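You operate a simulated robot arm through the tools that you are given. There is no shell and no other tool. Be economical: measure what you need, move in short steps, check, and stop when the job is done.

You are at the controls of a simulated robot arm. One attempt, no reset.

JOB
Set a batch of 30 grippers, load it, zero the counter and run it out.

It is judged by the outcome, as a careful person would: the job done as asked, and still so three seconds after it is handed in. It fails if anything else is knocked over, pushed out of place, dropped, spilled or broken.

ROBOT AND FRAMES
A 7-joint arm with a three-finger gripper, on a carriage that runs on a rail from [783, -1] to [-1697, 1] (x, y) and turns from -146 to 187 degrees about z. Base frame: it is fixed where the carriage stands at the start and does not move with it; the origin is on the floor, on the carriage's upright axis, x ahead of it, y to its left, z up. Readings come in mm, degrees, newtons and seconds.
With the tool pointing down near the work surface it reaches from about 200 to 720 mm from the robot's upright axis, wherever it stands. Its first joint turns from -115.0 to 115.0 degrees. Places, roughly: batch key [900, 500, 1200]; cabinet start button [900, 600, 800]; load key [900, 400, 1200]; zero key [900, 400, 1200]. Payload 2.69 kg.
The tool frame sits at the grasp point between the pads (the TCP): z along the fingers, y along the line on which they close. The tips reach 30 mm beyond it. The gripper opens to 128 mm. The gripper's body begins 117 mm behind the TCP.
Orientation is that of the tool frame in the base frame, as a unit quaternion [x, y, z, w]. With the fingers straight down and closing along the base's y, the tool's x points along the base's -x, its y along +y and its z along -z.

CONTROLS
- The arm moves only by the tool jog_arm. Its argument "increments" is a list that holds one entry, the list of rows, each a list of 7 numbers: the shift along the base's x, y, z in mm, then the turn, a rotation vector about the base's x, y, z in degrees, then the finger opening in mm, from 0 to 128. In form: [[[dx, dy, dz, ax, ay, az, grip], ...]]. A call has 1 to 10 rows; each row is the pose to reach, as a shift and turn from the pose commanded when the call began. A row lasts 0.2 s, in which the tool goes at most 50 mm and 8.6 degrees; a call with a longer step from one row to the next is refused whole, and so is a gripper value outside its range. Where a pose cannot be reached the arm comes as near as it can. A force on the tool above 40 N (or 10 N above the force at the start of the call, whichever is more), or a blocked arm, ends the call early, and 0.2 s more pass. Each finger halts on what it meets, pressing with about 24 N; the grip force reading is that of the motor and also rises with nothing between the fingers. The clock runs only during rows and for 0.2 s after the last one: add rows that repeat a pose to give the fingers time. It gives the time, the measured TCP pose, the force on the tool (base axes), the opening and the grip force at its end, in the units of the frame above (readings bear some noise), with the torque about the TCP (base axes, N m) and any sound that the robot's microphone picked up, and new pictures: "views" is both (left out), scene, wrist or none.
- Cameras (640 x 400 px; columns grow to the right, rows downward): "scene" is now at [19.6, 206.2, 1725]; the picture's right is [0.42, -0.91, 0.00], its down [-0.55, -0.25, -0.80] and it looks along [0.72, 0.33, -0.60] (base axes); focal length 250 px, centre (320, 200). "wrist" rides on the gripper at [59, 54, -131] in the tool frame; the picture's right is [-0.68, 0.74, 0.00], its down [-0.61, -0.57, -0.55] and it looks along [-0.40, -0.37, 0.84] (tool axes); focal length 234 px, centre (320, 200). There is no depth. A picture from a camera that has moved, and an enlarged one, comes with that camera's place and axes in the base frame and with its lens.
- slide_trunk(by): slides the trunk up (or, below 0, down) by that many mm; the arm and the scene camera ride with it, the base frame stays. It gives what a move gives, with no picture.
- base_move(legs): drives the robot by 1 to 6 legs, each [ahead, left, turn to the left] in mm, mm and degrees, along the robot's own axes; the way and the turn of a leg run together, so that a leg with both is an arc; at most 1500 mm and 180 degrees a leg. The arm and the cameras ride along, it lands a little off, and it stops where it bumps. It keeps to its track: a leg is cut to what the track allows. It gives what a move gives, and a new picture of the scene camera.
- aim_head(pan, tilt): turns the head with the scene camera to pan (to the left, within 155 degrees either way) and tilt (down, from -29 to 69), counted from straight ahead of the robot. It gives what a move gives, and a new picture of the scene camera.
- inspect(camera, box): a new picture of the part [left, top, right, bottom] of that camera's present view, enlarged. It takes no simulated time.
- job_done(): hands the job in; it is judged then, once.

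Work in short steps. Places have to be worked out from the pictures, the camera data and where the tool is seen: move nearer, look again, correct. Check each grasp and each placing, and mend what went wrong. You have 120 turns and 260 pictures in all, those below and enlarged ones among them. Open the gripper and draw the arm clear of the work before you hand the job in, unless the task says otherwise; then end with one line.

The tools are called after "Call:" as name(argument=value, ...) on one line, values as JSON. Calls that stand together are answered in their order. jog_arm: Moves the arm, as the interface text tells. Its arguments: {"type":"object","properties":{"increments":{"type":"array","items":{"type":"array","items":{"type":"array","items":{"type":"number"}}}},"views":{"type":"string","enum":["both","scene","wrist","none"]}},"required":["increments"]} The other tools are called the same way: slide_trunk (by) slides the trunk up or down; base_move (legs) drives the base; aim_head (pan, tilt) turns the head that bears the scene camera; inspect (camera, box) takes an enlarged picture of a part of a camera's view; job_done () hands the job in.

At the start:

```text
clock: 0.0
position: [265.4, 245.5, 1397.6]
orientation: [0.001, 1.0, 0.001, -0.002]
ft_force: [0.4, 0.5, -0.6]
ft_torque: [-0.03, 0.01, 0.07]
gripper_width: 128.1
grasp_force: 0.1
trunk travel left (down, up): [-872.0, 118.0]
robot x, y, heading: [-1.2, 1.3, -0.2]
head pan, tilt: [24.6, 37.1]
```

scene: 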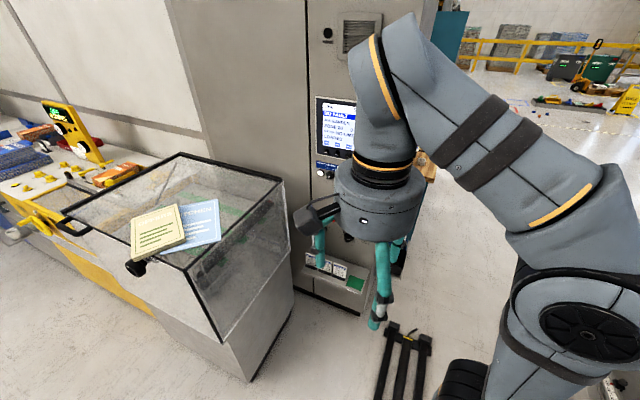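
wrist: 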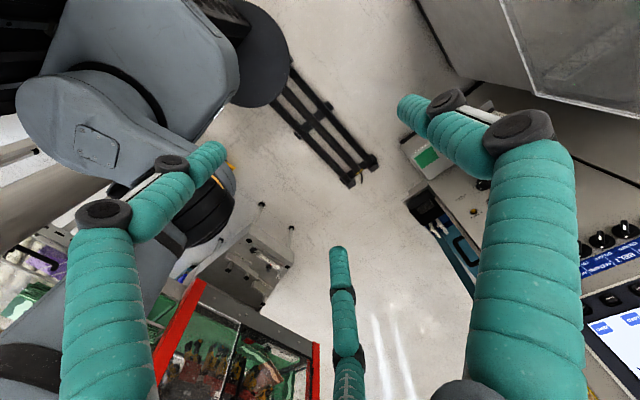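

The scene shows a cabinet with a screen, partly hidden by the arm. I'll look closer at the screen area and the sheets of paper.

Call:
inspect(camera="scene", box=[300, 80, 380, 200])

Call:
inspect(camera="scene", box=[120, 190, 230, 260])

Call:
inspect(camera="scene", box=[290, 240, 390, 310])

```text
3.33 times, centred on (340, 140) of scene
camera zoom: at [19.6, 206.2, 1725.0], right [0.42, -0.91, 0.0], down [-0.55, -0.25, -0.8], along [0.72, 0.33, -0.6], focal length 834 px, centre (253, 400)
```

zoom: 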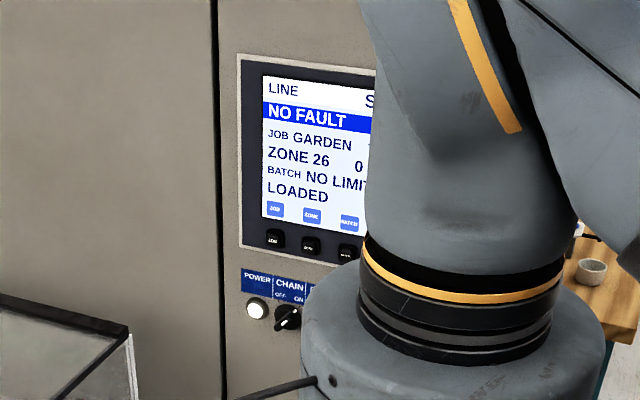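

```text
5.71 times, centred on (175, 225) of scene
camera zoom: at [19.6, 206.2, 1725.0], right [0.42, -0.91, 0.0], down [-0.55, -0.25, -0.8], along [0.72, 0.33, -0.6], focal length 1429 px, centre (1149, 57)
```

zoom: 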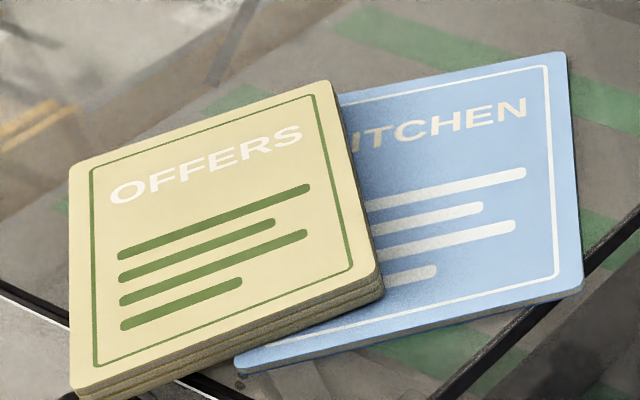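

```text
5.71 times, centred on (340, 275) of scene
camera zoom: at [19.6, 206.2, 1725.0], right [0.42, -0.91, 0.0], down [-0.55, -0.25, -0.8], along [0.72, 0.33, -0.6], focal length 1429 px, centre (206, -229)
```

zoom: 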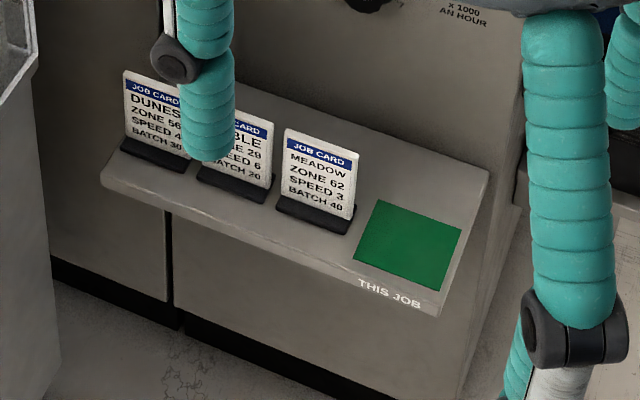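

The arm blocks the panel; the display shows NO LIMIT batch and LOADED. I'll swing the tool to the right to see the whole panel.

Call:
jog_arm(increments=[[[0, -45, 0, 0, 0, 0, 100], [0, -90, 0, 0, 0, 0, 70], [0, -135, 0, 0, 0, 0, 50], [0, -180, 0, 0, 0, 0, 30], [0, -225, 0, 0, 0, 0, 10], [0, -270, 0, 0, 0, 0, 0], [0, -315, 0, 0, 0, 0, 0], [0, -360, 0, 0, 0, 0, 0], [0, -360, 0, 0, 0, 0, 0]]], views="scene")

```text
clock: 2.0
position: [264.7, -114.1, 1398.2]
orientation: [0.0, 1.0, -0.001, -0.001]
ft_force: [0.2, -0.1, 0.5]
ft_torque: [-0.08, 0.01, 0.01]
gripper_width: 2.4
grasp_force: 7.5
trunk travel left (down, up): [-872.0, 118.0]
robot x, y, heading: [2.4, 3.3, 0.0]
head pan, tilt: [24.6, 37.1]
camera scene: at [20.5, 207.5, 1724.8], right [0.42, -0.91, 0.0], down [-0.55, -0.25, -0.8], along [0.72, 0.33, -0.6], focal length 250 px, centre (320, 200)
```

scene: 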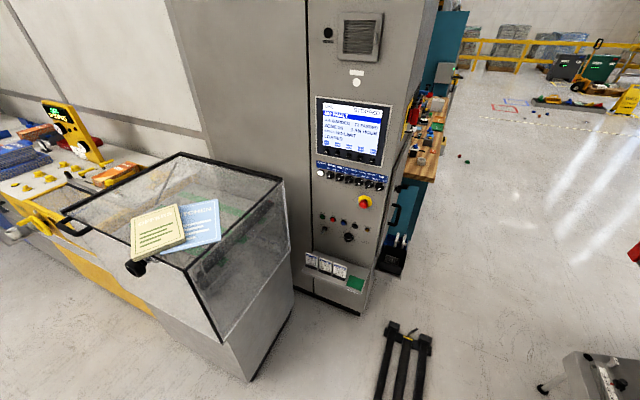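

The panel is clear now. I'll enlarge its parts.

Call:
inspect(camera="scene", box=[310, 90, 396, 144])

Call:
inspect(camera="scene", box=[310, 140, 396, 194])

Call:
inspect(camera="scene", box=[305, 190, 391, 244])

Call:
inspect(camera="scene", box=[300, 244, 376, 294])

Call:
inspect(camera="scene", box=[0, 80, 200, 280])

```text
7.41 times, centred on (353, 117) of scene
camera zoom: at [20.5, 207.5, 1724.8], right [0.42, -0.91, 0.0], down [-0.55, -0.25, -0.8], along [0.72, 0.33, -0.6], focal length 1853 px, centre (76, 815)
```

zoom: 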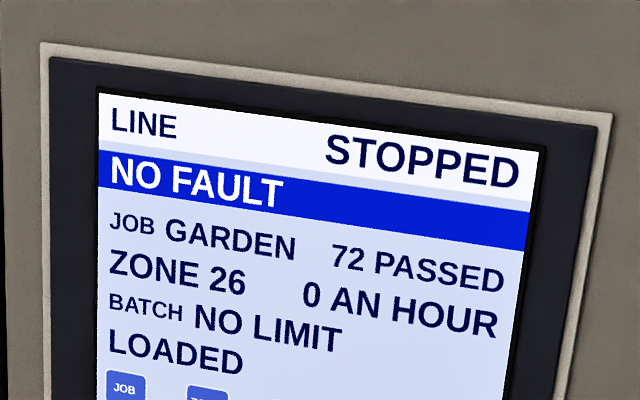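

```text
7.41 times, centred on (353, 167) of scene
camera zoom: at [20.5, 207.5, 1724.8], right [0.42, -0.91, 0.0], down [-0.55, -0.25, -0.8], along [0.72, 0.33, -0.6], focal length 1853 px, centre (76, 444)
```

zoom: 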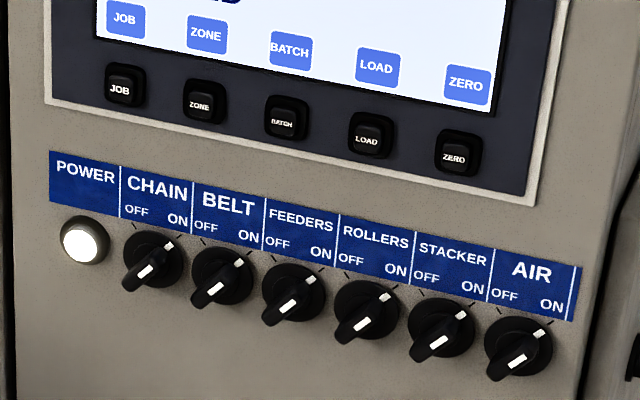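

```text
7.41 times, centred on (348, 217) of scene
camera zoom: at [20.5, 207.5, 1724.8], right [0.42, -0.91, 0.0], down [-0.55, -0.25, -0.8], along [0.72, 0.33, -0.6], focal length 1853 px, centre (113, 74)
```

zoom: 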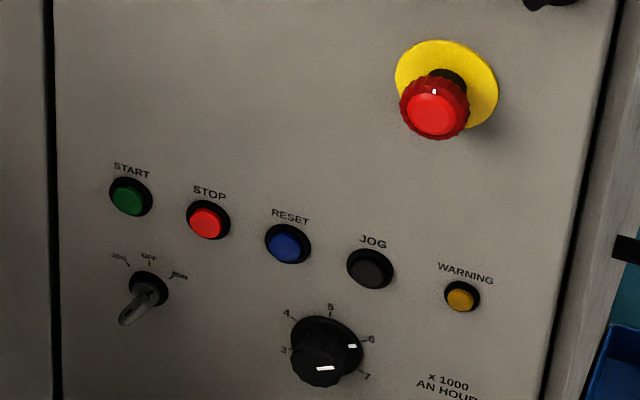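

```text
8.00 times, centred on (338, 269) of scene
camera zoom: at [20.5, 207.5, 1724.8], right [0.42, -0.91, 0.0], down [-0.55, -0.25, -0.8], along [0.72, 0.33, -0.6], focal length 2001 px, centre (176, -352)
```

zoom: 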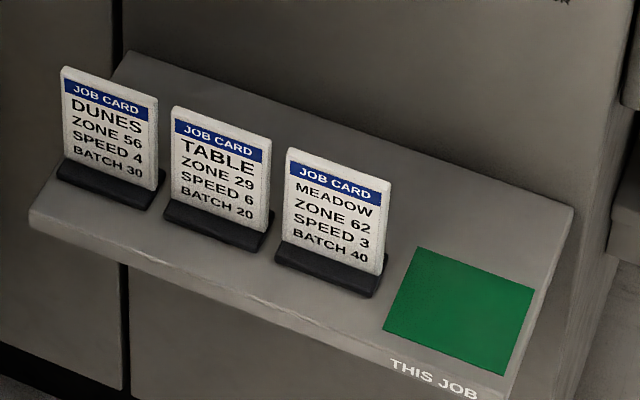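

```text
2.00 times, centred on (100, 180) of scene
camera zoom: at [20.5, 207.5, 1724.8], right [0.42, -0.91, 0.0], down [-0.55, -0.25, -0.8], along [0.72, 0.33, -0.6], focal length 500 px, centre (760, 240)
```

zoom: 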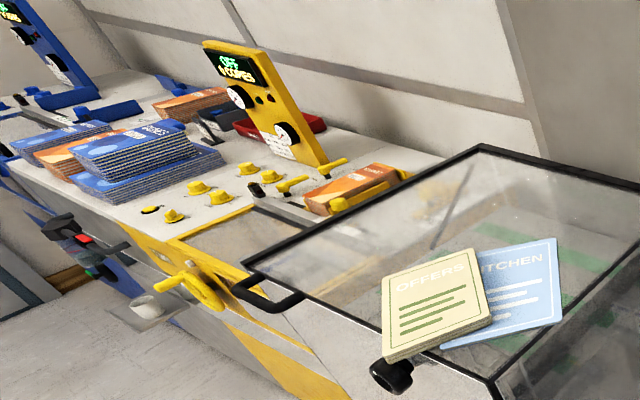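

All six knobs look ON; the lower-left has a mode switch. I'll look closer at it and at the hood.

Call:
inspect(camera="scene", box=[314, 205, 346, 245])

Call:
inspect(camera="scene", box=[335, 180, 385, 245])

Call:
inspect(camera="scene", box=[180, 140, 310, 350])

```text
10.00 times, centred on (330, 225) of scene
camera zoom: at [20.5, 207.5, 1724.8], right [0.42, -0.91, 0.0], down [-0.55, -0.25, -0.8], along [0.72, 0.33, -0.6], focal length 2501 px, centre (220, -50)
```

zoom: 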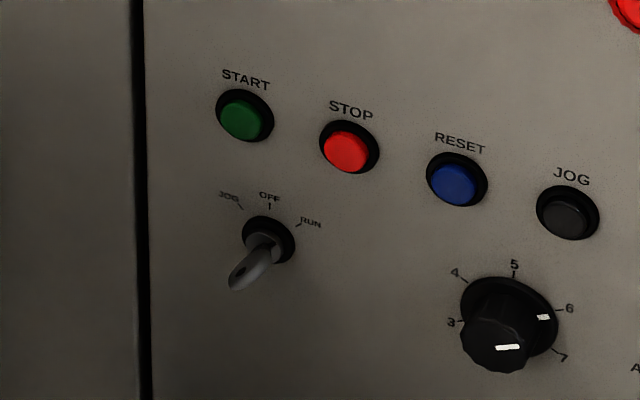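

```text
6.15 times, centred on (360, 212) of scene
camera zoom: at [20.5, 207.5, 1724.8], right [0.42, -0.91, 0.0], down [-0.55, -0.25, -0.8], along [0.72, 0.33, -0.6], focal length 1539 px, centre (74, 123)
```

zoom: 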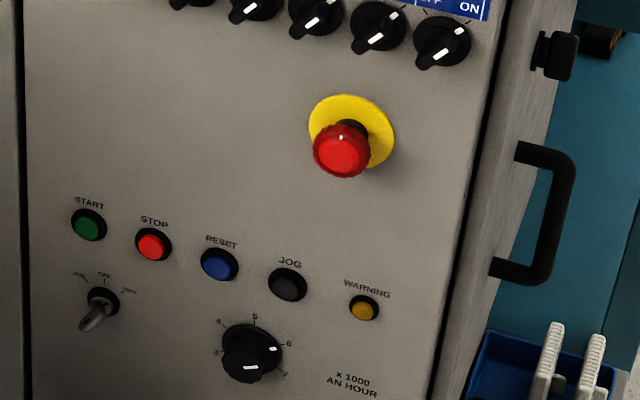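

```text
1.90 times, centred on (245, 245) of scene
camera zoom: at [20.5, 207.5, 1724.8], right [0.42, -0.91, 0.0], down [-0.55, -0.25, -0.8], along [0.72, 0.33, -0.6], focal length 476 px, centre (463, 114)
```

zoom: 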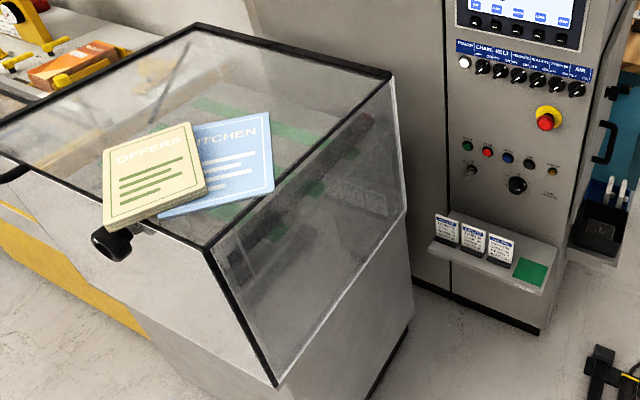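

The panel is a vertical plane facing -x, at about x=940. I'll turn the tool to point along +x while moving it forward.

Call:
jog_arm(increments=[[[30, 30, 0, 0, -8, 0, 0], [60, 60, 0, 0, -16, 0, 0], [90, 90, 0, 0, -24, 0, 0], [120, 120, 0, 0, -32, 0, 0], [150, 150, -10, 0, -40, 0, 0], [170, 180, -20, 0, -48, 0, 0], [190, 210, -30, 0, -56, 0, 0], [210, 240, -40, 0, -64, 0, 0], [230, 270, -50, 0, -72, 0, 0], [250, 300, -60, 0, -80, 0, 0]]], views="both")

```text
clock: 4.2
position: [517.0, 187.8, 1336.8]
orientation: [-0.002, 0.766, 0.001, 0.643]
ft_force: [0.1, 0.3, 0.1]
ft_torque: [-0.02, -0.01, -0.06]
gripper_width: 2.0
grasp_force: 24.3
trunk travel left (down, up): [-872.0, 118.0]
robot x, y, heading: [0.2, 0.8, 0.1]
head pan, tilt: [24.6, 37.1]
camera scene: at [20.9, 209.6, 1724.5], right [0.42, -0.91, 0.0], down [-0.55, -0.25, -0.8], along [0.72, 0.33, -0.6], focal length 250 px, centre (320, 200)
camera wrist: at [377.5, 241.5, 1301.3], right [0.11, 0.74, 0.67], down [-0.43, -0.57, 0.7], along [0.9, -0.37, 0.25], focal length 234 px, centre (320, 200)
```

scene: 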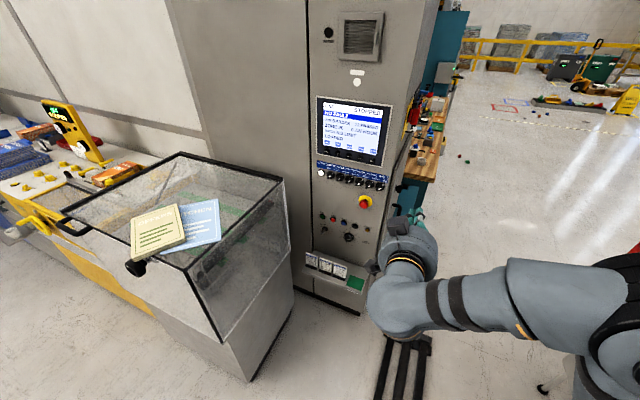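
wrist: 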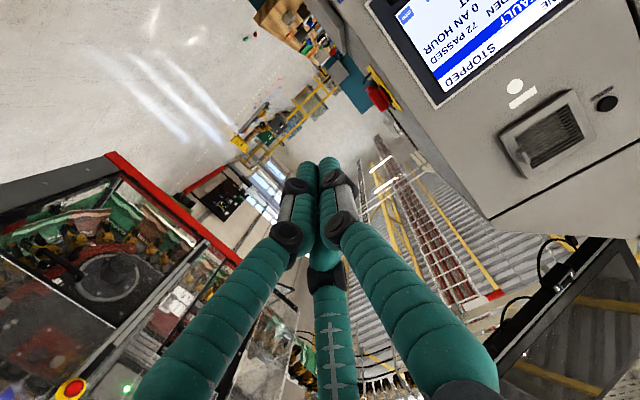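

Now finish the turn and go to roughly y=450, z=1235, then drive ahead.

Call:
jog_arm(increments=[[[0, 40, -20, 0, -5, 0, 0], [0, 80, -40, 0, -10, 0, 0], [0, 120, -60, 0, -10, 0, 0], [0, 160, -80, 0, -10, 0, 0], [0, 200, -100, 0, -10, 0, 0], [0, 230, -100, 0, -10, 0, 0]]], views="none")

Call:
base_move(legs=[[250, 0, 0]])

Call:
jog_arm(increments=[[[0, 0, 0, 0, 0, 0, 0]]], views="wrist")

```text
clock: 5.6
position: [518.1, 415.7, 1237.5]
orientation: [-0.001, 0.707, 0.001, 0.707]
ft_force: [0.6, -0.3, -0.5]
ft_torque: [-0.03, 0.0, -0.01]
gripper_width: 2.1
grasp_force: 24.1
trunk travel left (down, up): [-872.0, 118.0]
robot x, y, heading: [1.1, -0.0, 0.1]
head pan, tilt: [24.6, 37.1]
```

```text
clock: 7.5
position: [782.4, 413.5, 1238.1]
orientation: [-0.001, 0.707, 0.001, 0.707]
ft_force: [0.2, 0.4, 0.1]
ft_torque: [0.0, 0.03, -0.04]
gripper_width: 1.9
grasp_force: 24.4
trunk travel left (down, up): [-872.0, 118.0]
robot x, y, heading: [265.1, 1.2, 0.1]
head pan, tilt: [24.6, 37.1]
camera scene: at [284.1, 206.0, 1725.0], right [0.42, -0.91, 0.0], down [-0.55, -0.25, -0.8], along [0.72, 0.33, -0.6], focal length 250 px, centre (320, 200)
```

scene: 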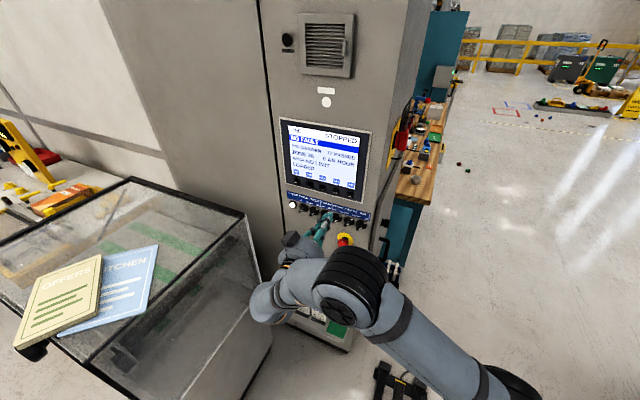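

```text
clock: 7.9
position: [781.2, 414.7, 1238.4]
orientation: [0.0, 0.707, 0.001, 0.707]
ft_force: [-1.1, 0.2, -0.1]
ft_torque: [-0.02, 0.03, -0.03]
gripper_width: 2.5
grasp_force: 24.5
trunk travel left (down, up): [-872.0, 118.0]
robot x, y, heading: [264.3, 2.4, -0.0]
head pan, tilt: [24.6, 37.1]
camera wrist: at [649.8, 467.8, 1179.9], right [0.0, 0.74, 0.68], down [-0.55, -0.57, 0.62], along [0.84, -0.37, 0.4], focal length 234 px, centre (320, 200)
```

wrist: 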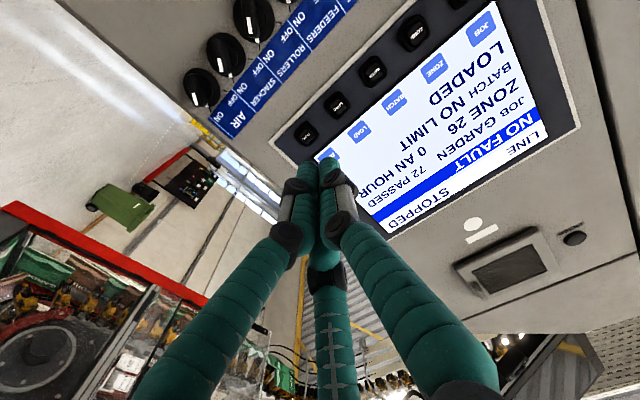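

Triangulating: BATCH ≈ (940, 497, 1234), LOAD ≈ (940, 446, 1234), ZERO ≈ (940, 395, 1234). I line up with BATCH and stop about 25 mm short.

Call:
jog_arm(increments=[[[0, 40, -2, 0, 0, 0, 0], [20, 82, -4, 0, 0, 0, 0], [60, 82, -4, 0, 0, 0, 0], [95, 82, -4, 0, 0, 0, 0], [105, 82, -4, 0, 0, 0, 0]]], views="both")

Call:
inspect(camera="wrist", box=[240, 90, 400, 190])

Call:
inspect(camera="scene", box=[270, 110, 390, 240])

```text
clock: 9.1
position: [888.4, 495.2, 1235.5]
orientation: [0.0, 0.707, 0.0, 0.707]
ft_force: [-0.2, 0.4, 0.7]
ft_torque: [-0.07, 0.02, -0.03]
gripper_width: 2.1
grasp_force: 23.6
trunk travel left (down, up): [-872.0, 118.0]
robot x, y, heading: [265.9, -0.1, 0.2]
head pan, tilt: [24.6, 37.1]
camera scene: at [283.6, 205.3, 1725.1], right [0.42, -0.91, 0.0], down [-0.55, -0.25, -0.8], along [0.73, 0.33, -0.6], focal length 250 px, centre (320, 200)
camera wrist: at [756.8, 549.4, 1177.3], right [0.0, 0.74, 0.68], down [-0.55, -0.57, 0.62], along [0.84, -0.37, 0.4], focal length 234 px, centre (320, 200)
```

scene: 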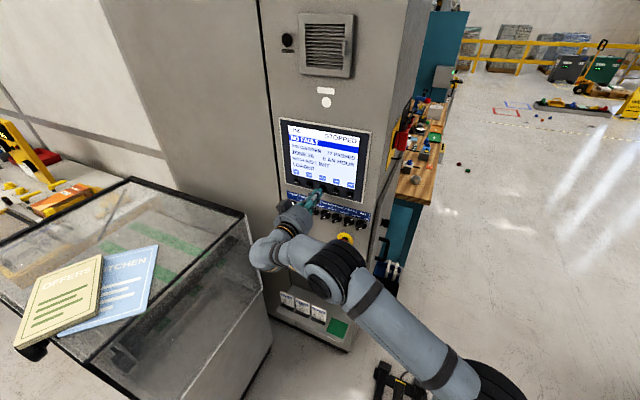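
wrist: 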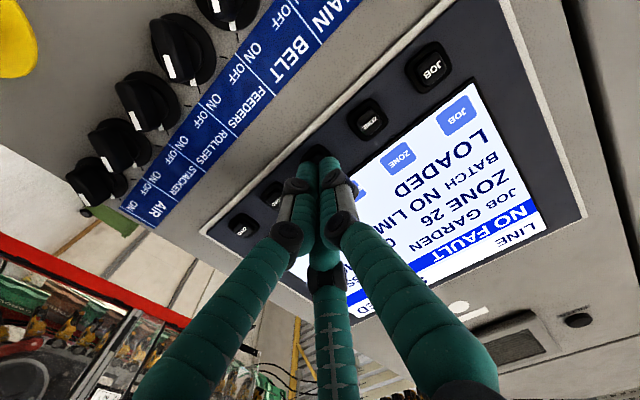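

```text
4.00 times, centred on (320, 140) of wrist
camera zoom: at [756.8, 549.4, 1177.3], right [0.0, 0.74, 0.68], down [-0.55, -0.57, 0.62], along [0.84, -0.37, 0.4], focal length 937 px, centre (320, 440)
```

zoom: 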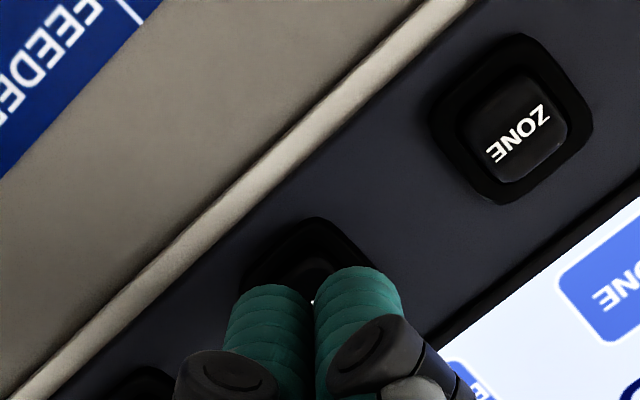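

```text
3.08 times, centred on (330, 175) of scene
camera zoom: at [283.6, 205.3, 1725.1], right [0.42, -0.91, 0.0], down [-0.55, -0.25, -0.8], along [0.73, 0.33, -0.6], focal length 770 px, centre (289, 277)
```

zoom: 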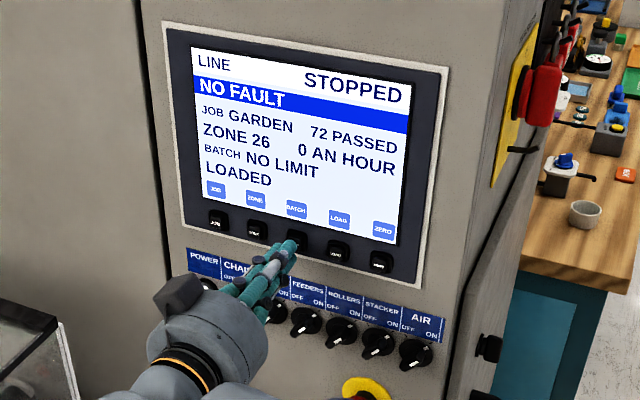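

Well lined up with BATCH. Press forward gently and see.

Call:
jog_arm(increments=[[[6, 0, 0, 0, 0, 0, 0], [10, 0, 0, 0, 0, 0, 0], [13, 0, 0, 0, 0, 0, 0], [16, 0, 0, 0, 0, 0, 0], [19, 0, 0, 0, 0, 0, 0]]], views="none")

Call:
inspect(camera="scene", box=[270, 110, 390, 240])

```text
clock: 10.3
position: [905.1, 496.0, 1235.7]
orientation: [0.0, 0.708, 0.001, 0.707]
ft_force: [-2.9, -1.7, 0.8]
ft_torque: [0.03, -0.02, -0.07]
gripper_width: 2.3
grasp_force: 23.9
trunk travel left (down, up): [-872.0, 118.0]
robot x, y, heading: [265.7, -0.2, -0.0]
head pan, tilt: [24.6, 37.1]
heard: click
```

```text
3.08 times, centred on (330, 175) of scene
camera zoom: at [282.7, 205.6, 1725.1], right [0.42, -0.91, 0.0], down [-0.55, -0.25, -0.8], along [0.73, 0.33, -0.6], focal length 770 px, centre (289, 277)
```

zoom: 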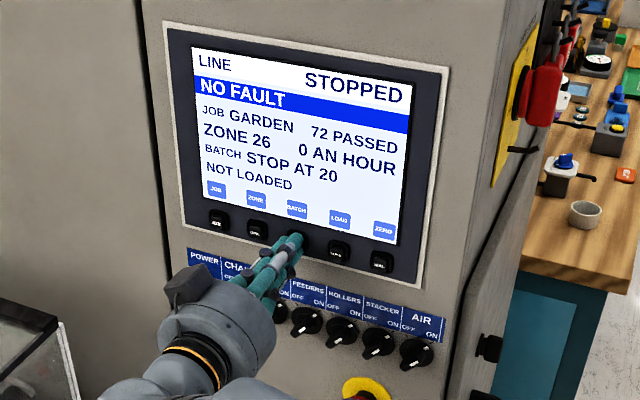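

One click: STOP AT 20, NOT LOADED. I'll release and press once more.

Call:
jog_arm(increments=[[[-5, 0, 0, 0, 0, 0, 0], [-12, 0, 0, 0, 0, 0, 0], [-12, 0, 0, 0, 0, 0, 0], [-6, 0, 0, 0, 0, 0, 0], [-3, 0, 0, 0, 0, 0, 0], [0, 0, 0, 0, 0, 0, 0], [-6, 0, 0, 0, 0, 0, 0], [-15, 0, 0, 0, 0, 0, 0]]], views="none")

Call:
inspect(camera="scene", box=[270, 110, 390, 240])

```text
clock: 12.1
position: [890.7, 493.9, 1232.4]
orientation: [0.0, 0.707, 0.0, 0.707]
ft_force: [-0.4, -0.3, -0.2]
ft_torque: [-0.03, 0.04, -0.01]
gripper_width: 2.0
grasp_force: 24.0
trunk travel left (down, up): [-872.0, 118.0]
robot x, y, heading: [264.1, -0.7, -0.2]
head pan, tilt: [24.6, 37.1]
heard: click
```

```text
3.08 times, centred on (330, 175) of scene
camera zoom: at [282.9, 206.1, 1725.0], right [0.42, -0.91, 0.0], down [-0.55, -0.25, -0.8], along [0.73, 0.33, -0.6], focal length 770 px, centre (289, 277)
```

zoom: 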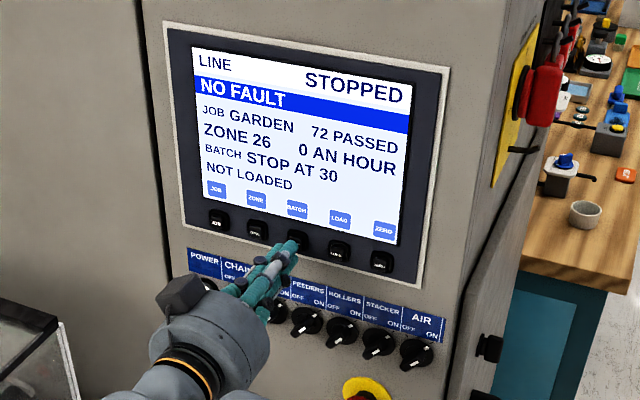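

STOP AT 30 is set. Next back off a bit, slide 51 mm to LOAD, and press it once.

Call:
jog_arm(increments=[[[-15, 0, 0, 0, 0, 0, 0], [-15, -26, 0, 0, 0, 0, 0], [-15, -51, 0, 0, 0, 0, 0], [0, -51, 0, 0, 0, 0, 0], [8, -51, 0, 0, 0, 0, 0], [12, -51, 0, 0, 0, 0, 0], [15, -51, 0, 0, 0, 0, 0], [8, -51, 0, 0, 0, 0, 0], [0, -51, 0, 0, 0, 0, 0]]], views="none")

Call:
inspect(camera="scene", box=[270, 110, 390, 240])

```text
clock: 14.1
position: [890.0, 443.8, 1235.4]
orientation: [0.001, 0.707, 0.0, 0.707]
ft_force: [-0.5, -0.5, -0.8]
ft_torque: [0.0, 0.0, 0.0]
gripper_width: 2.0
grasp_force: 31.3
trunk travel left (down, up): [-872.0, 118.0]
robot x, y, heading: [264.8, 1.0, 0.1]
head pan, tilt: [24.6, 37.1]
heard: click
```

```text
3.08 times, centred on (330, 175) of scene
camera zoom: at [283.1, 205.8, 1725.0], right [0.42, -0.91, 0.0], down [-0.55, -0.25, -0.8], along [0.73, 0.33, -0.6], focal length 770 px, centre (289, 277)
```

zoom: 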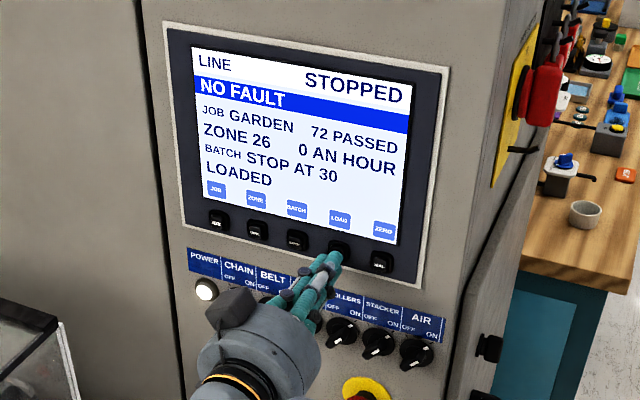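

LOADED. Same for ZERO, 51 mm further right.

Call:
jog_arm(increments=[[[-15, 0, 0, 0, 0, 0, 0], [-15, -26, 0, 0, 0, 0, 0], [-15, -51, 0, 0, 0, 0, 0], [0, -51, 0, 0, 0, 0, 0], [8, -51, 0, 0, 0, 0, 0], [12, -51, 0, 0, 0, 0, 0], [15, -51, 0, 0, 0, 0, 0], [8, -51, 0, 0, 0, 0, 0], [-20, -51, 0, 0, 0, 0, 0]]], views="none")

Call:
inspect(camera="scene", box=[270, 110, 390, 240])

```text
clock: 16.1
position: [868.2, 392.1, 1236.4]
orientation: [0.0, 0.707, 0.001, 0.708]
ft_force: [-0.3, -0.4, 1.6]
ft_torque: [-0.01, 0.01, 0.03]
gripper_width: 2.2
grasp_force: 31.7
trunk travel left (down, up): [-872.0, 118.0]
robot x, y, heading: [262.8, -1.3, 0.0]
head pan, tilt: [24.6, 37.1]
heard: click
```

```text
3.08 times, centred on (330, 175) of scene
camera zoom: at [281.4, 205.9, 1725.1], right [0.42, -0.91, 0.0], down [-0.55, -0.25, -0.8], along [0.73, 0.33, -0.6], focal length 770 px, centre (289, 277)
```

zoom: 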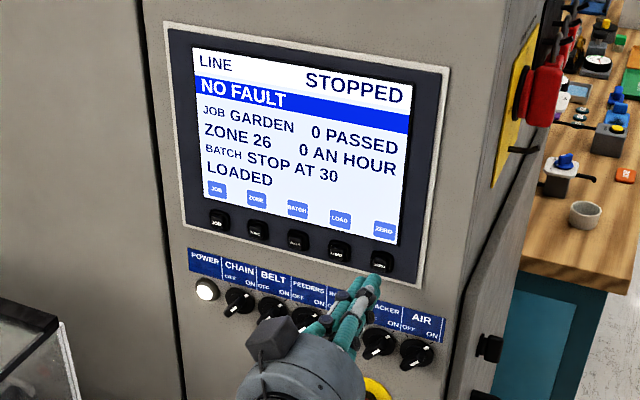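

Counter is 0. I back off well clear of the knobs and the emergency stop, then lower the trunk to the START button's height.

Call:
jog_arm(increments=[[[-40, 0, 0, 0, 0, 0, 0], [-80, 0, 0, 0, 0, 0, 0], [-110, 0, 0, 0, 0, 0, 0], [-130, 0, 0, 0, 0, 0, 0]]], views="none")

Call:
slide_trunk(by=-370)

Call:
jog_arm(increments=[[[0, 40, 0, 0, 0, 0, 0], [0, 80, 0, 0, 0, 0, 0], [0, 110, 0, 0, 0, 0, 0]]], views="both")

```text
clock: 17.1
position: [740.4, 395.1, 1235.8]
orientation: [0.0, 0.707, 0.001, 0.707]
ft_force: [0.2, 0.3, -0.2]
ft_torque: [0.0, -0.01, 0.0]
gripper_width: 2.1
grasp_force: 31.2
trunk travel left (down, up): [-872.0, 118.0]
robot x, y, heading: [264.6, -1.5, -0.1]
head pan, tilt: [24.6, 37.1]
```

```text
clock: 20.7
position: [740.7, 394.5, 865.1]
orientation: [0.0, 0.708, 0.002, 0.706]
ft_force: [0.1, 0.2, -0.6]
ft_torque: [0.0, 0.01, -0.01]
gripper_width: 2.4
grasp_force: 31.6
trunk travel left (down, up): [-502.0, 488.0]
robot x, y, heading: [261.3, 1.0, -0.0]
head pan, tilt: [24.6, 37.1]
```

```text
clock: 21.5
position: [742.6, 505.0, 864.6]
orientation: [-0.001, 0.707, 0.001, 0.707]
ft_force: [0.1, 0.4, -0.2]
ft_torque: [0.0, 0.02, 0.0]
gripper_width: 2.2
grasp_force: 31.3
trunk travel left (down, up): [-502.0, 488.0]
robot x, y, heading: [264.8, -0.7, -0.2]
head pan, tilt: [24.6, 37.1]
camera scene: at [283.4, 206.1, 1355.0], right [0.42, -0.91, 0.0], down [-0.55, -0.25, -0.8], along [0.73, 0.33, -0.6], focal length 250 px, centre (320, 200)
camera wrist: at [610.7, 558.8, 805.8], right [0.0, 0.74, 0.68], down [-0.55, -0.57, 0.62], along [0.84, -0.37, 0.4], focal length 234 px, centre (320, 200)
```

scene: 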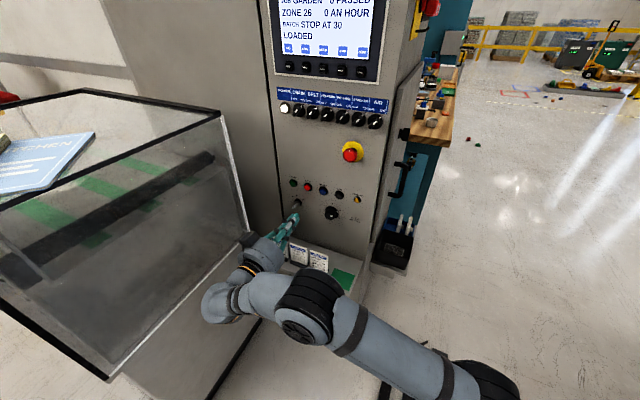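
wrist: 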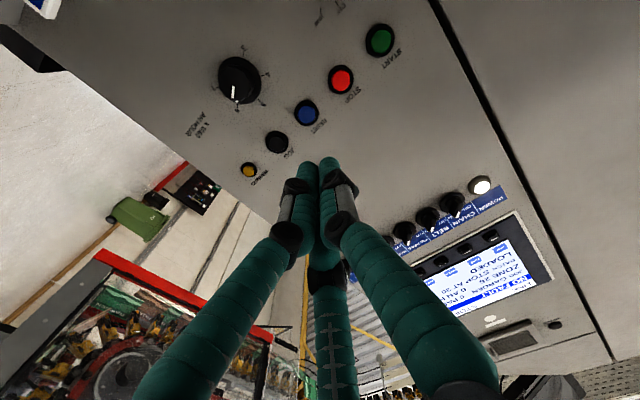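

START ≈ (940, 617, 848). I check the key switch and the button before pressing.

Call:
inspect(camera="scene", box=[275, 170, 355, 225])

Call:
inspect(camera="wrist", box=[290, 0, 430, 90])

```text
7.27 times, centred on (315, 198) of scene
camera zoom: at [283.4, 206.1, 1355.0], right [0.42, -0.91, 0.0], down [-0.55, -0.25, -0.8], along [0.73, 0.33, -0.6], focal length 1819 px, centre (356, 218)
```

zoom: 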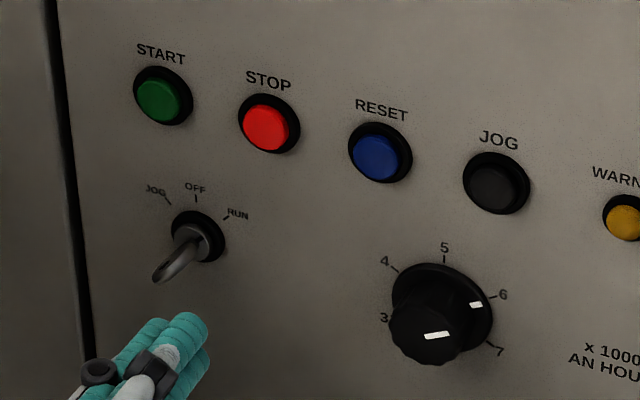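

```text
4.44 times, centred on (360, 45) of wrist
camera zoom: at [610.7, 558.8, 805.8], right [0.0, 0.74, 0.68], down [-0.55, -0.57, 0.62], along [0.84, -0.37, 0.4], focal length 1041 px, centre (142, 889)
```

zoom: 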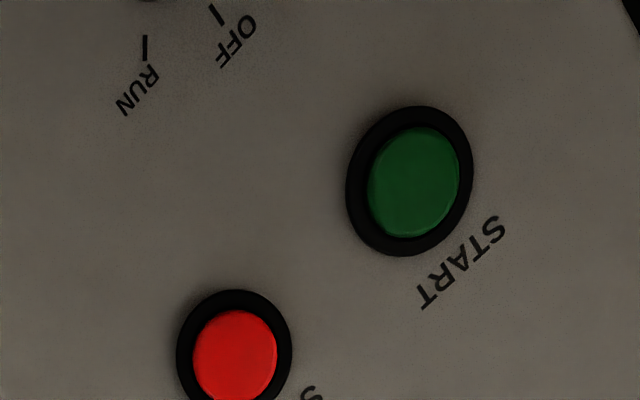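

The key seems turned toward RUN. I move in steps in front of START, keeping clear of the hood, and check.

Call:
jog_arm(increments=[[[0, 40, -5, 0, 0, 0, 0], [0, 80, -10, 0, 0, 0, 0], [20, 112, -12, 0, 0, 0, 0], [60, 112, -12, 0, 0, 0, 0], [100, 112, -12, 0, 0, 0, 0], [130, 112, -12, 0, 0, 0, 0]]], views="both")

Call:
inspect(camera="wrist", box=[240, 90, 400, 190])

Call:
inspect(camera="scene", box=[255, 160, 335, 210])

```text
clock: 22.9
position: [871.9, 617.6, 851.9]
orientation: [-0.001, 0.707, 0.001, 0.707]
ft_force: [0.6, 0.7, -0.3]
ft_torque: [0.03, 0.0, -0.02]
gripper_width: 1.9
grasp_force: 31.3
trunk travel left (down, up): [-502.0, 488.0]
robot x, y, heading: [261.4, -0.4, -0.2]
head pan, tilt: [24.6, 37.1]
camera scene: at [283.8, 206.0, 1355.0], right [0.42, -0.91, 0.0], down [-0.55, -0.25, -0.8], along [0.72, 0.33, -0.6], focal length 250 px, centre (320, 200)
camera wrist: at [739.9, 670.7, 792.2], right [0.0, 0.74, 0.68], down [-0.55, -0.57, 0.62], along [0.84, -0.37, 0.4], focal length 234 px, centre (320, 200)
```

scene: 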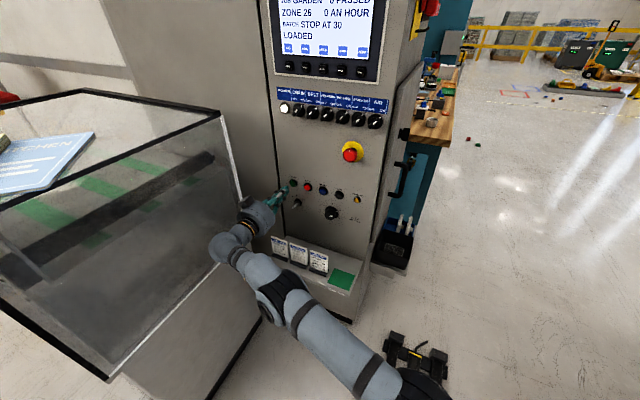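
wrist: 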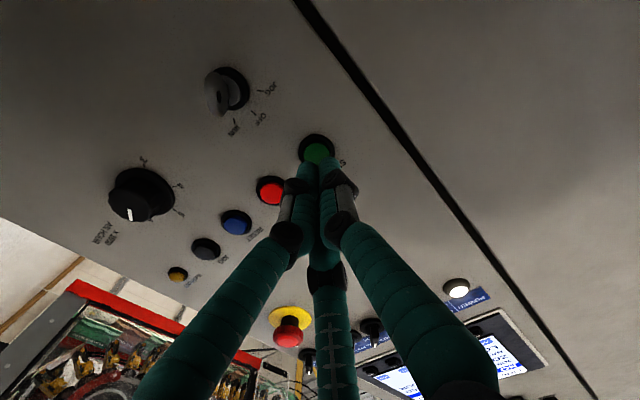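

```text
4.00 times, centred on (320, 140) of wrist
camera zoom: at [739.9, 670.7, 792.2], right [0.0, 0.74, 0.68], down [-0.55, -0.57, 0.62], along [0.84, -0.37, 0.4], focal length 937 px, centre (320, 440)
```

zoom: 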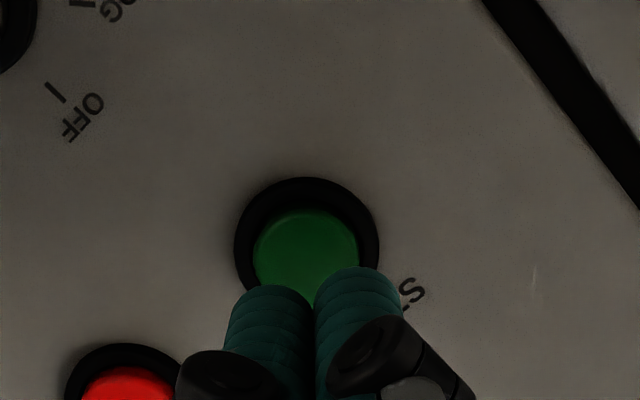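

```text
8.00 times, centred on (295, 185) of scene
camera zoom: at [283.8, 206.0, 1355.0], right [0.42, -0.91, 0.0], down [-0.55, -0.25, -0.8], along [0.72, 0.33, -0.6], focal length 2001 px, centre (520, 320)
```

zoom: 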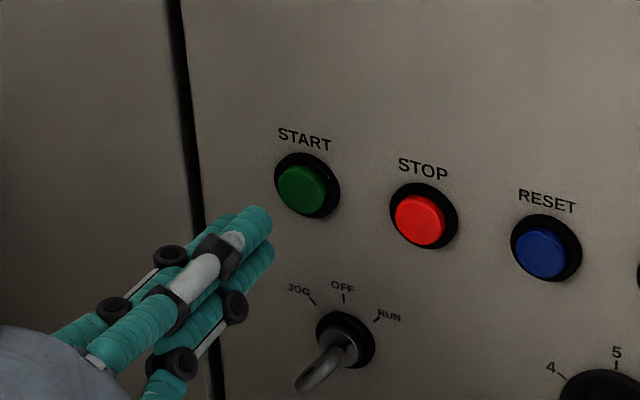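

I check the key's position in the wrist view first, since I'm near it.

Call:
inspect(camera="wrist", box=[190, 55, 300, 145])

```text
4.44 times, centred on (245, 100) of wrist
camera zoom: at [739.9, 670.7, 792.2], right [0.0, 0.74, 0.68], down [-0.55, -0.57, 0.62], along [0.84, -0.37, 0.4], focal length 1041 px, centre (653, 644)
```

zoom: 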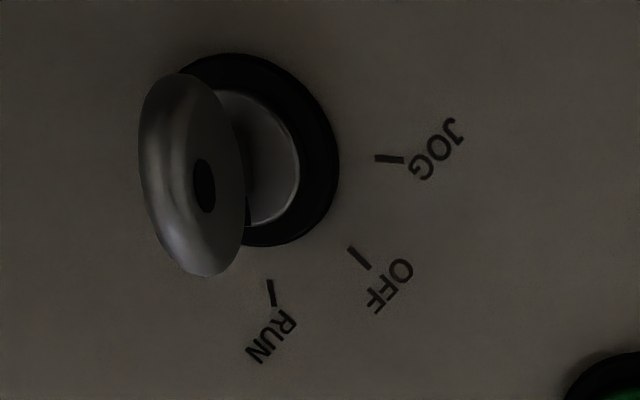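

The key's blade lines up with RUN. Pressing START once.

Call:
jog_arm(increments=[[[12, 0, 0, 0, 0, 0, 0], [18, 0, 0, 0, 0, 0, 0], [22, 0, 0, 0, 0, 0, 0], [26, 0, 0, 0, 0, 0, 0], [30, 0, 0, 0, 0, 0, 0]]], views="both")

```text
clock: 24.1
position: [899.5, 616.1, 853.0]
orientation: [-0.001, 0.707, 0.001, 0.707]
ft_force: [-1.0, 0.5, -0.1]
ft_torque: [-0.01, 0.0, -0.03]
gripper_width: 2.0
grasp_force: 31.6
trunk travel left (down, up): [-502.0, 488.0]
robot x, y, heading: [261.1, -1.3, -0.2]
head pan, tilt: [24.6, 37.1]
camera scene: at [283.7, 206.0, 1355.0], right [0.42, -0.91, 0.0], down [-0.55, -0.25, -0.8], along [0.73, 0.33, -0.6], focal length 250 px, centre (320, 200)
camera wrist: at [768.3, 667.4, 794.1], right [0.0, 0.74, 0.68], down [-0.55, -0.57, 0.62], along [0.84, -0.37, 0.4], focal length 234 px, centre (320, 200)
```

scene: 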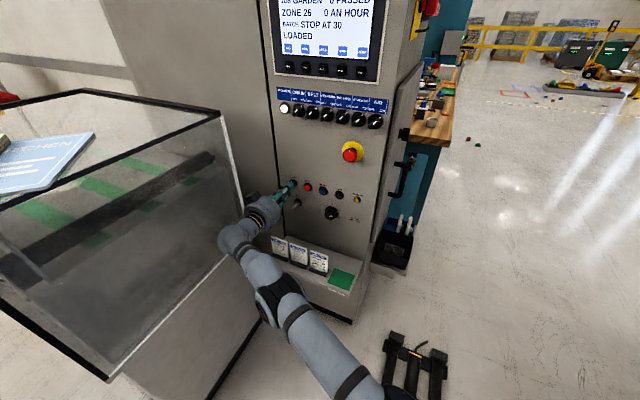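
wrist: 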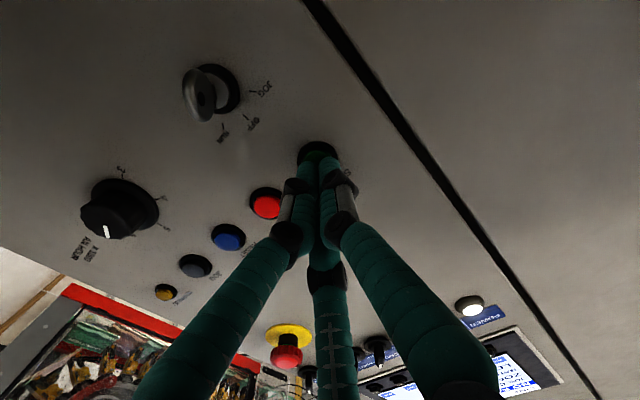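

No contact click yet; I push a few mm further.

Call:
jog_arm(increments=[[[3, 0, 0, 0, 0, 0, 0], [6, 0, 0, 0, 0, 0, 0], [9, 0, 0, 0, 0, 0, 0]]], views="scene")

```text
clock: 24.9
position: [905.7, 611.7, 852.0]
orientation: [0.0, 0.708, 0.001, 0.707]
ft_force: [-0.4, -1.1, -0.8]
ft_torque: [0.02, -0.02, 0.03]
gripper_width: 1.7
grasp_force: 31.4
out of reach, approached as far as the arm can: row 2, 3
trunk travel left (down, up): [-502.0, 488.0]
robot x, y, heading: [265.4, 1.6, 0.0]
head pan, tilt: [24.6, 37.1]
camera scene: at [283.6, 206.0, 1355.0], right [0.42, -0.91, 0.0], down [-0.55, -0.25, -0.8], along [0.73, 0.33, -0.6], focal length 250 px, centre (320, 200)
```

scene: 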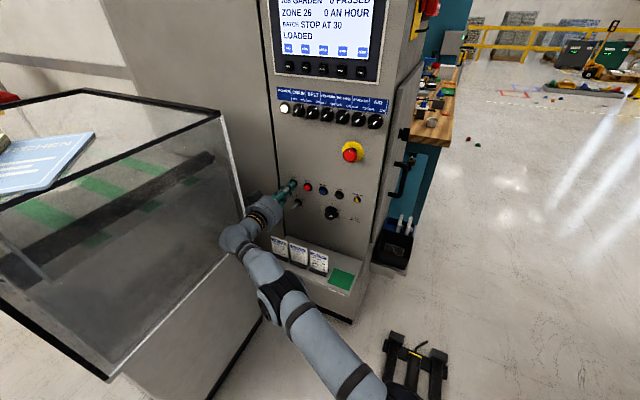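

At the reach limit. I pull back, bring the carriage 90 mm ahead, and come in again.

Call:
jog_arm(increments=[[[-40, 0, 0, 0, 0, 0, 0], [-80, 0, 0, 0, 0, 0, 0], [-120, 0, 0, 0, 0, 0, 0], [-150, 0, 0, 0, 0, 0, 0]]], views="none")

Call:
base_move(legs=[[90, 0, 0]])

Call:
jog_arm(increments=[[[0, 0, 0, 0, 0, 0, 0]]], views="wrist")

```text
clock: 25.9
position: [754.5, 613.1, 851.7]
orientation: [0.001, 0.708, 0.002, 0.707]
ft_force: [1.3, 0.2, 0.1]
ft_torque: [0.04, 0.0, 0.04]
gripper_width: 2.3
grasp_force: 31.4
trunk travel left (down, up): [-502.0, 488.0]
robot x, y, heading: [264.2, -3.3, 0.2]
head pan, tilt: [24.6, 37.1]
```

```text
clock: 27.0
position: [846.1, 614.8, 851.2]
orientation: [-0.001, 0.708, 0.001, 0.707]
ft_force: [0.3, -0.6, 0.1]
ft_torque: [0.02, 0.0, 0.02]
gripper_width: 1.9
grasp_force: 31.2
trunk travel left (down, up): [-502.0, 488.0]
robot x, y, heading: [356.5, -1.7, -0.0]
head pan, tilt: [24.6, 37.1]
camera scene: at [374.8, 205.9, 1355.0], right [0.42, -0.91, 0.0], down [-0.55, -0.25, -0.8], along [0.72, 0.33, -0.6], focal length 250 px, centre (320, 200)
```

scene: 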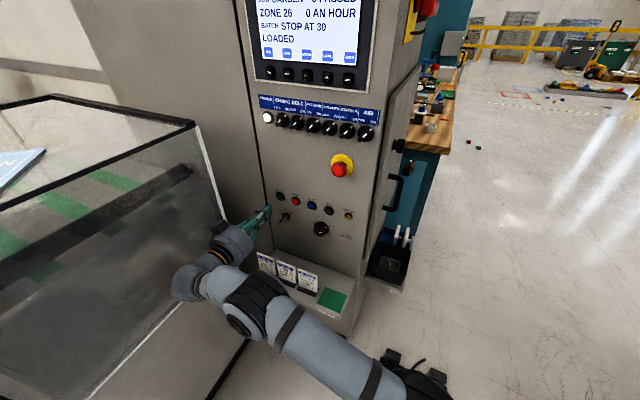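

```text
clock: 27.4
position: [844.7, 614.5, 851.0]
orientation: [0.001, 0.708, 0.0, 0.707]
ft_force: [-0.5, -0.1, 0.5]
ft_torque: [0.0, -0.01, 0.0]
gripper_width: 1.8
grasp_force: 31.0
trunk travel left (down, up): [-502.0, 488.0]
robot x, y, heading: [354.1, 4.9, -0.0]
head pan, tilt: [24.6, 37.1]
camera wrist: at [714.4, 667.6, 792.1], right [0.0, 0.74, 0.68], down [-0.55, -0.57, 0.62], along [0.84, -0.37, 0.4], focal length 234 px, centre (320, 200)
```

wrist: 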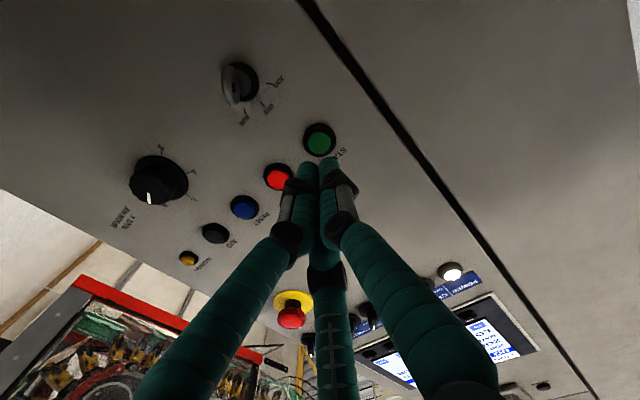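

START sits at about (940, 617, 847). Approach and press, stopping if force builds.

Call:
jog_arm(increments=[[[30, 2, -3, 0, 0, 0, 0], [50, 2, -3, 0, 0, 0, 0], [58, 2, -3, 0, 0, 0, 0], [61, 2, -3, 0, 0, 0, 0], [64, 2, -3, 0, 0, 0, 0], [67, 2, -3, 0, 0, 0, 0]]], views="both")

```text
clock: 28.8
position: [911.5, 615.6, 847.3]
orientation: [0.001, 0.708, 0.001, 0.707]
ft_force: [-4.6, -1.1, -0.8]
ft_torque: [0.04, 0.01, -0.1]
gripper_width: 2.2
grasp_force: 31.0
trunk travel left (down, up): [-502.0, 488.0]
robot x, y, heading: [359.6, 0.1, 0.0]
head pan, tilt: [24.6, 37.1]
heard: click
camera scene: at [373.6, 205.8, 1355.0], right [0.42, -0.91, 0.0], down [-0.55, -0.25, -0.8], along [0.73, 0.33, -0.6], focal length 250 px, centre (320, 200)
camera wrist: at [779.6, 670.2, 789.4], right [0.0, 0.74, 0.68], down [-0.55, -0.57, 0.62], along [0.84, -0.37, 0.4], focal length 234 px, centre (320, 200)
```

scene: 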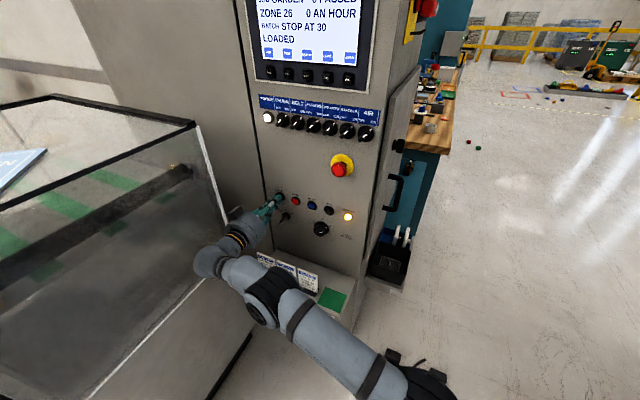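
wrist: 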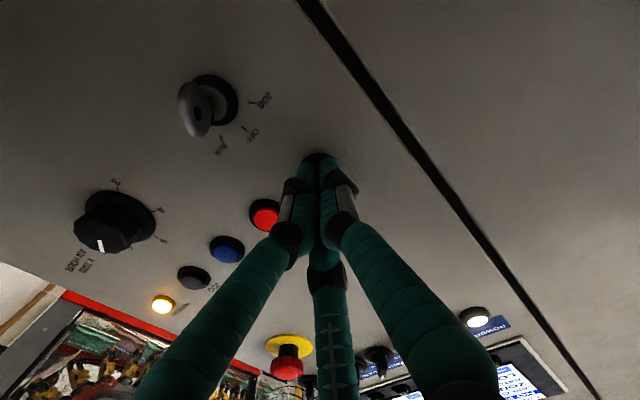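

Click, and the WARNING lamp is lit. I release the button and tilt the head up to watch the screen.

Call:
jog_arm(increments=[[[-12, 0, 0, 0, 0, 0, 0], [-25, 0, 0, 0, 0, 0, 0]]], views="none")

Call:
aim_head(pan=28, tilt=22)

```text
clock: 29.4
position: [888.3, 615.5, 848.8]
orientation: [0.001, 0.707, 0.001, 0.707]
ft_force: [0.2, 0.3, 0.5]
ft_torque: [0.0, 0.0, 0.05]
gripper_width: 2.0
grasp_force: 31.6
trunk travel left (down, up): [-502.0, 488.0]
robot x, y, heading: [355.8, -1.7, 0.3]
head pan, tilt: [24.6, 37.1]
```

```text
clock: 30.2
position: [889.2, 617.4, 849.1]
orientation: [0.001, 0.708, 0.001, 0.706]
ft_force: [0.4, -0.6, -0.3]
ft_torque: [-0.02, -0.02, 0.0]
gripper_width: 2.0
grasp_force: 31.8
trunk travel left (down, up): [-502.0, 488.0]
robot x, y, heading: [353.6, -0.7, 0.1]
head pan, tilt: [28.0, 22.0]
camera scene: at [377.2, 213.3, 1378.7], right [0.47, -0.88, 0.0], down [-0.33, -0.18, -0.93], along [0.82, 0.44, -0.38], focal length 250 px, centre (320, 200)
```

scene: 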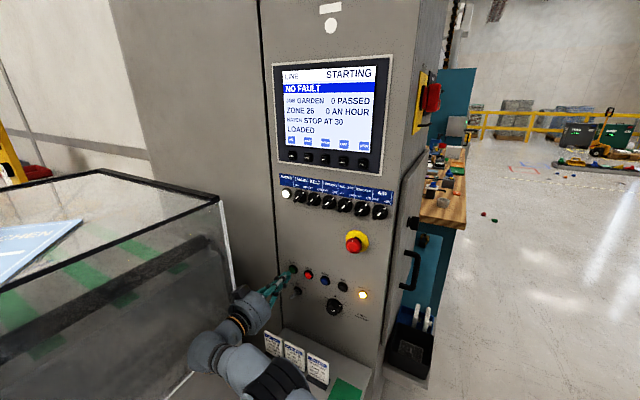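

STARTING. I retreat from the panel while it starts, and watch.

Call:
jog_arm(increments=[[[-40, 0, 0, 0, 0, 0, 0], [-80, 0, 0, 0, 0, 0, 0], [-80, -30, 0, 0, 0, 0, 0], [-80, -60, 0, 0, 0, 0, 0], [-80, -60, 0, 0, 0, 0, 0], [-80, -60, 0, 0, 0, 0, 0], [-80, -60, 0, 0, 0, 0, 0], [-80, -60, 0, 0, 0, 0, 0], [-80, -60, 0, 0, 0, 0, 0], [-80, -60, 0, 0, 0, 0, 0]]], views="scene")

```text
clock: 32.4
position: [805.4, 559.2, 846.7]
orientation: [0.0, 0.708, 0.001, 0.707]
ft_force: [0.1, -0.1, 1.1]
ft_torque: [0.01, 0.01, 0.0]
gripper_width: 1.9
grasp_force: 31.9
trunk travel left (down, up): [-502.0, 488.0]
robot x, y, heading: [351.3, -0.2, 0.2]
head pan, tilt: [28.0, 22.0]
camera scene: at [377.2, 213.3, 1378.8], right [0.47, -0.88, 0.0], down [-0.33, -0.18, -0.93], along [0.82, 0.44, -0.37], focal length 250 px, centre (320, 200)
```

scene: 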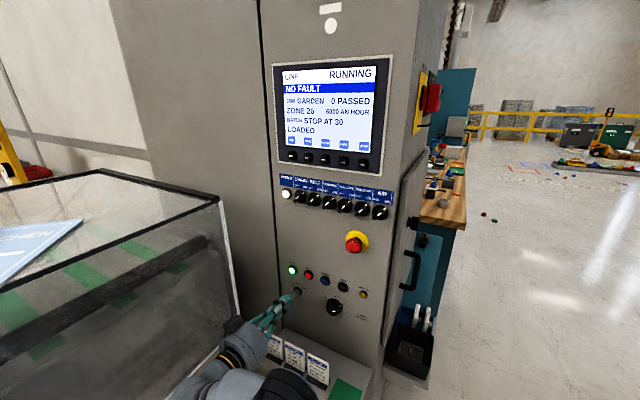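

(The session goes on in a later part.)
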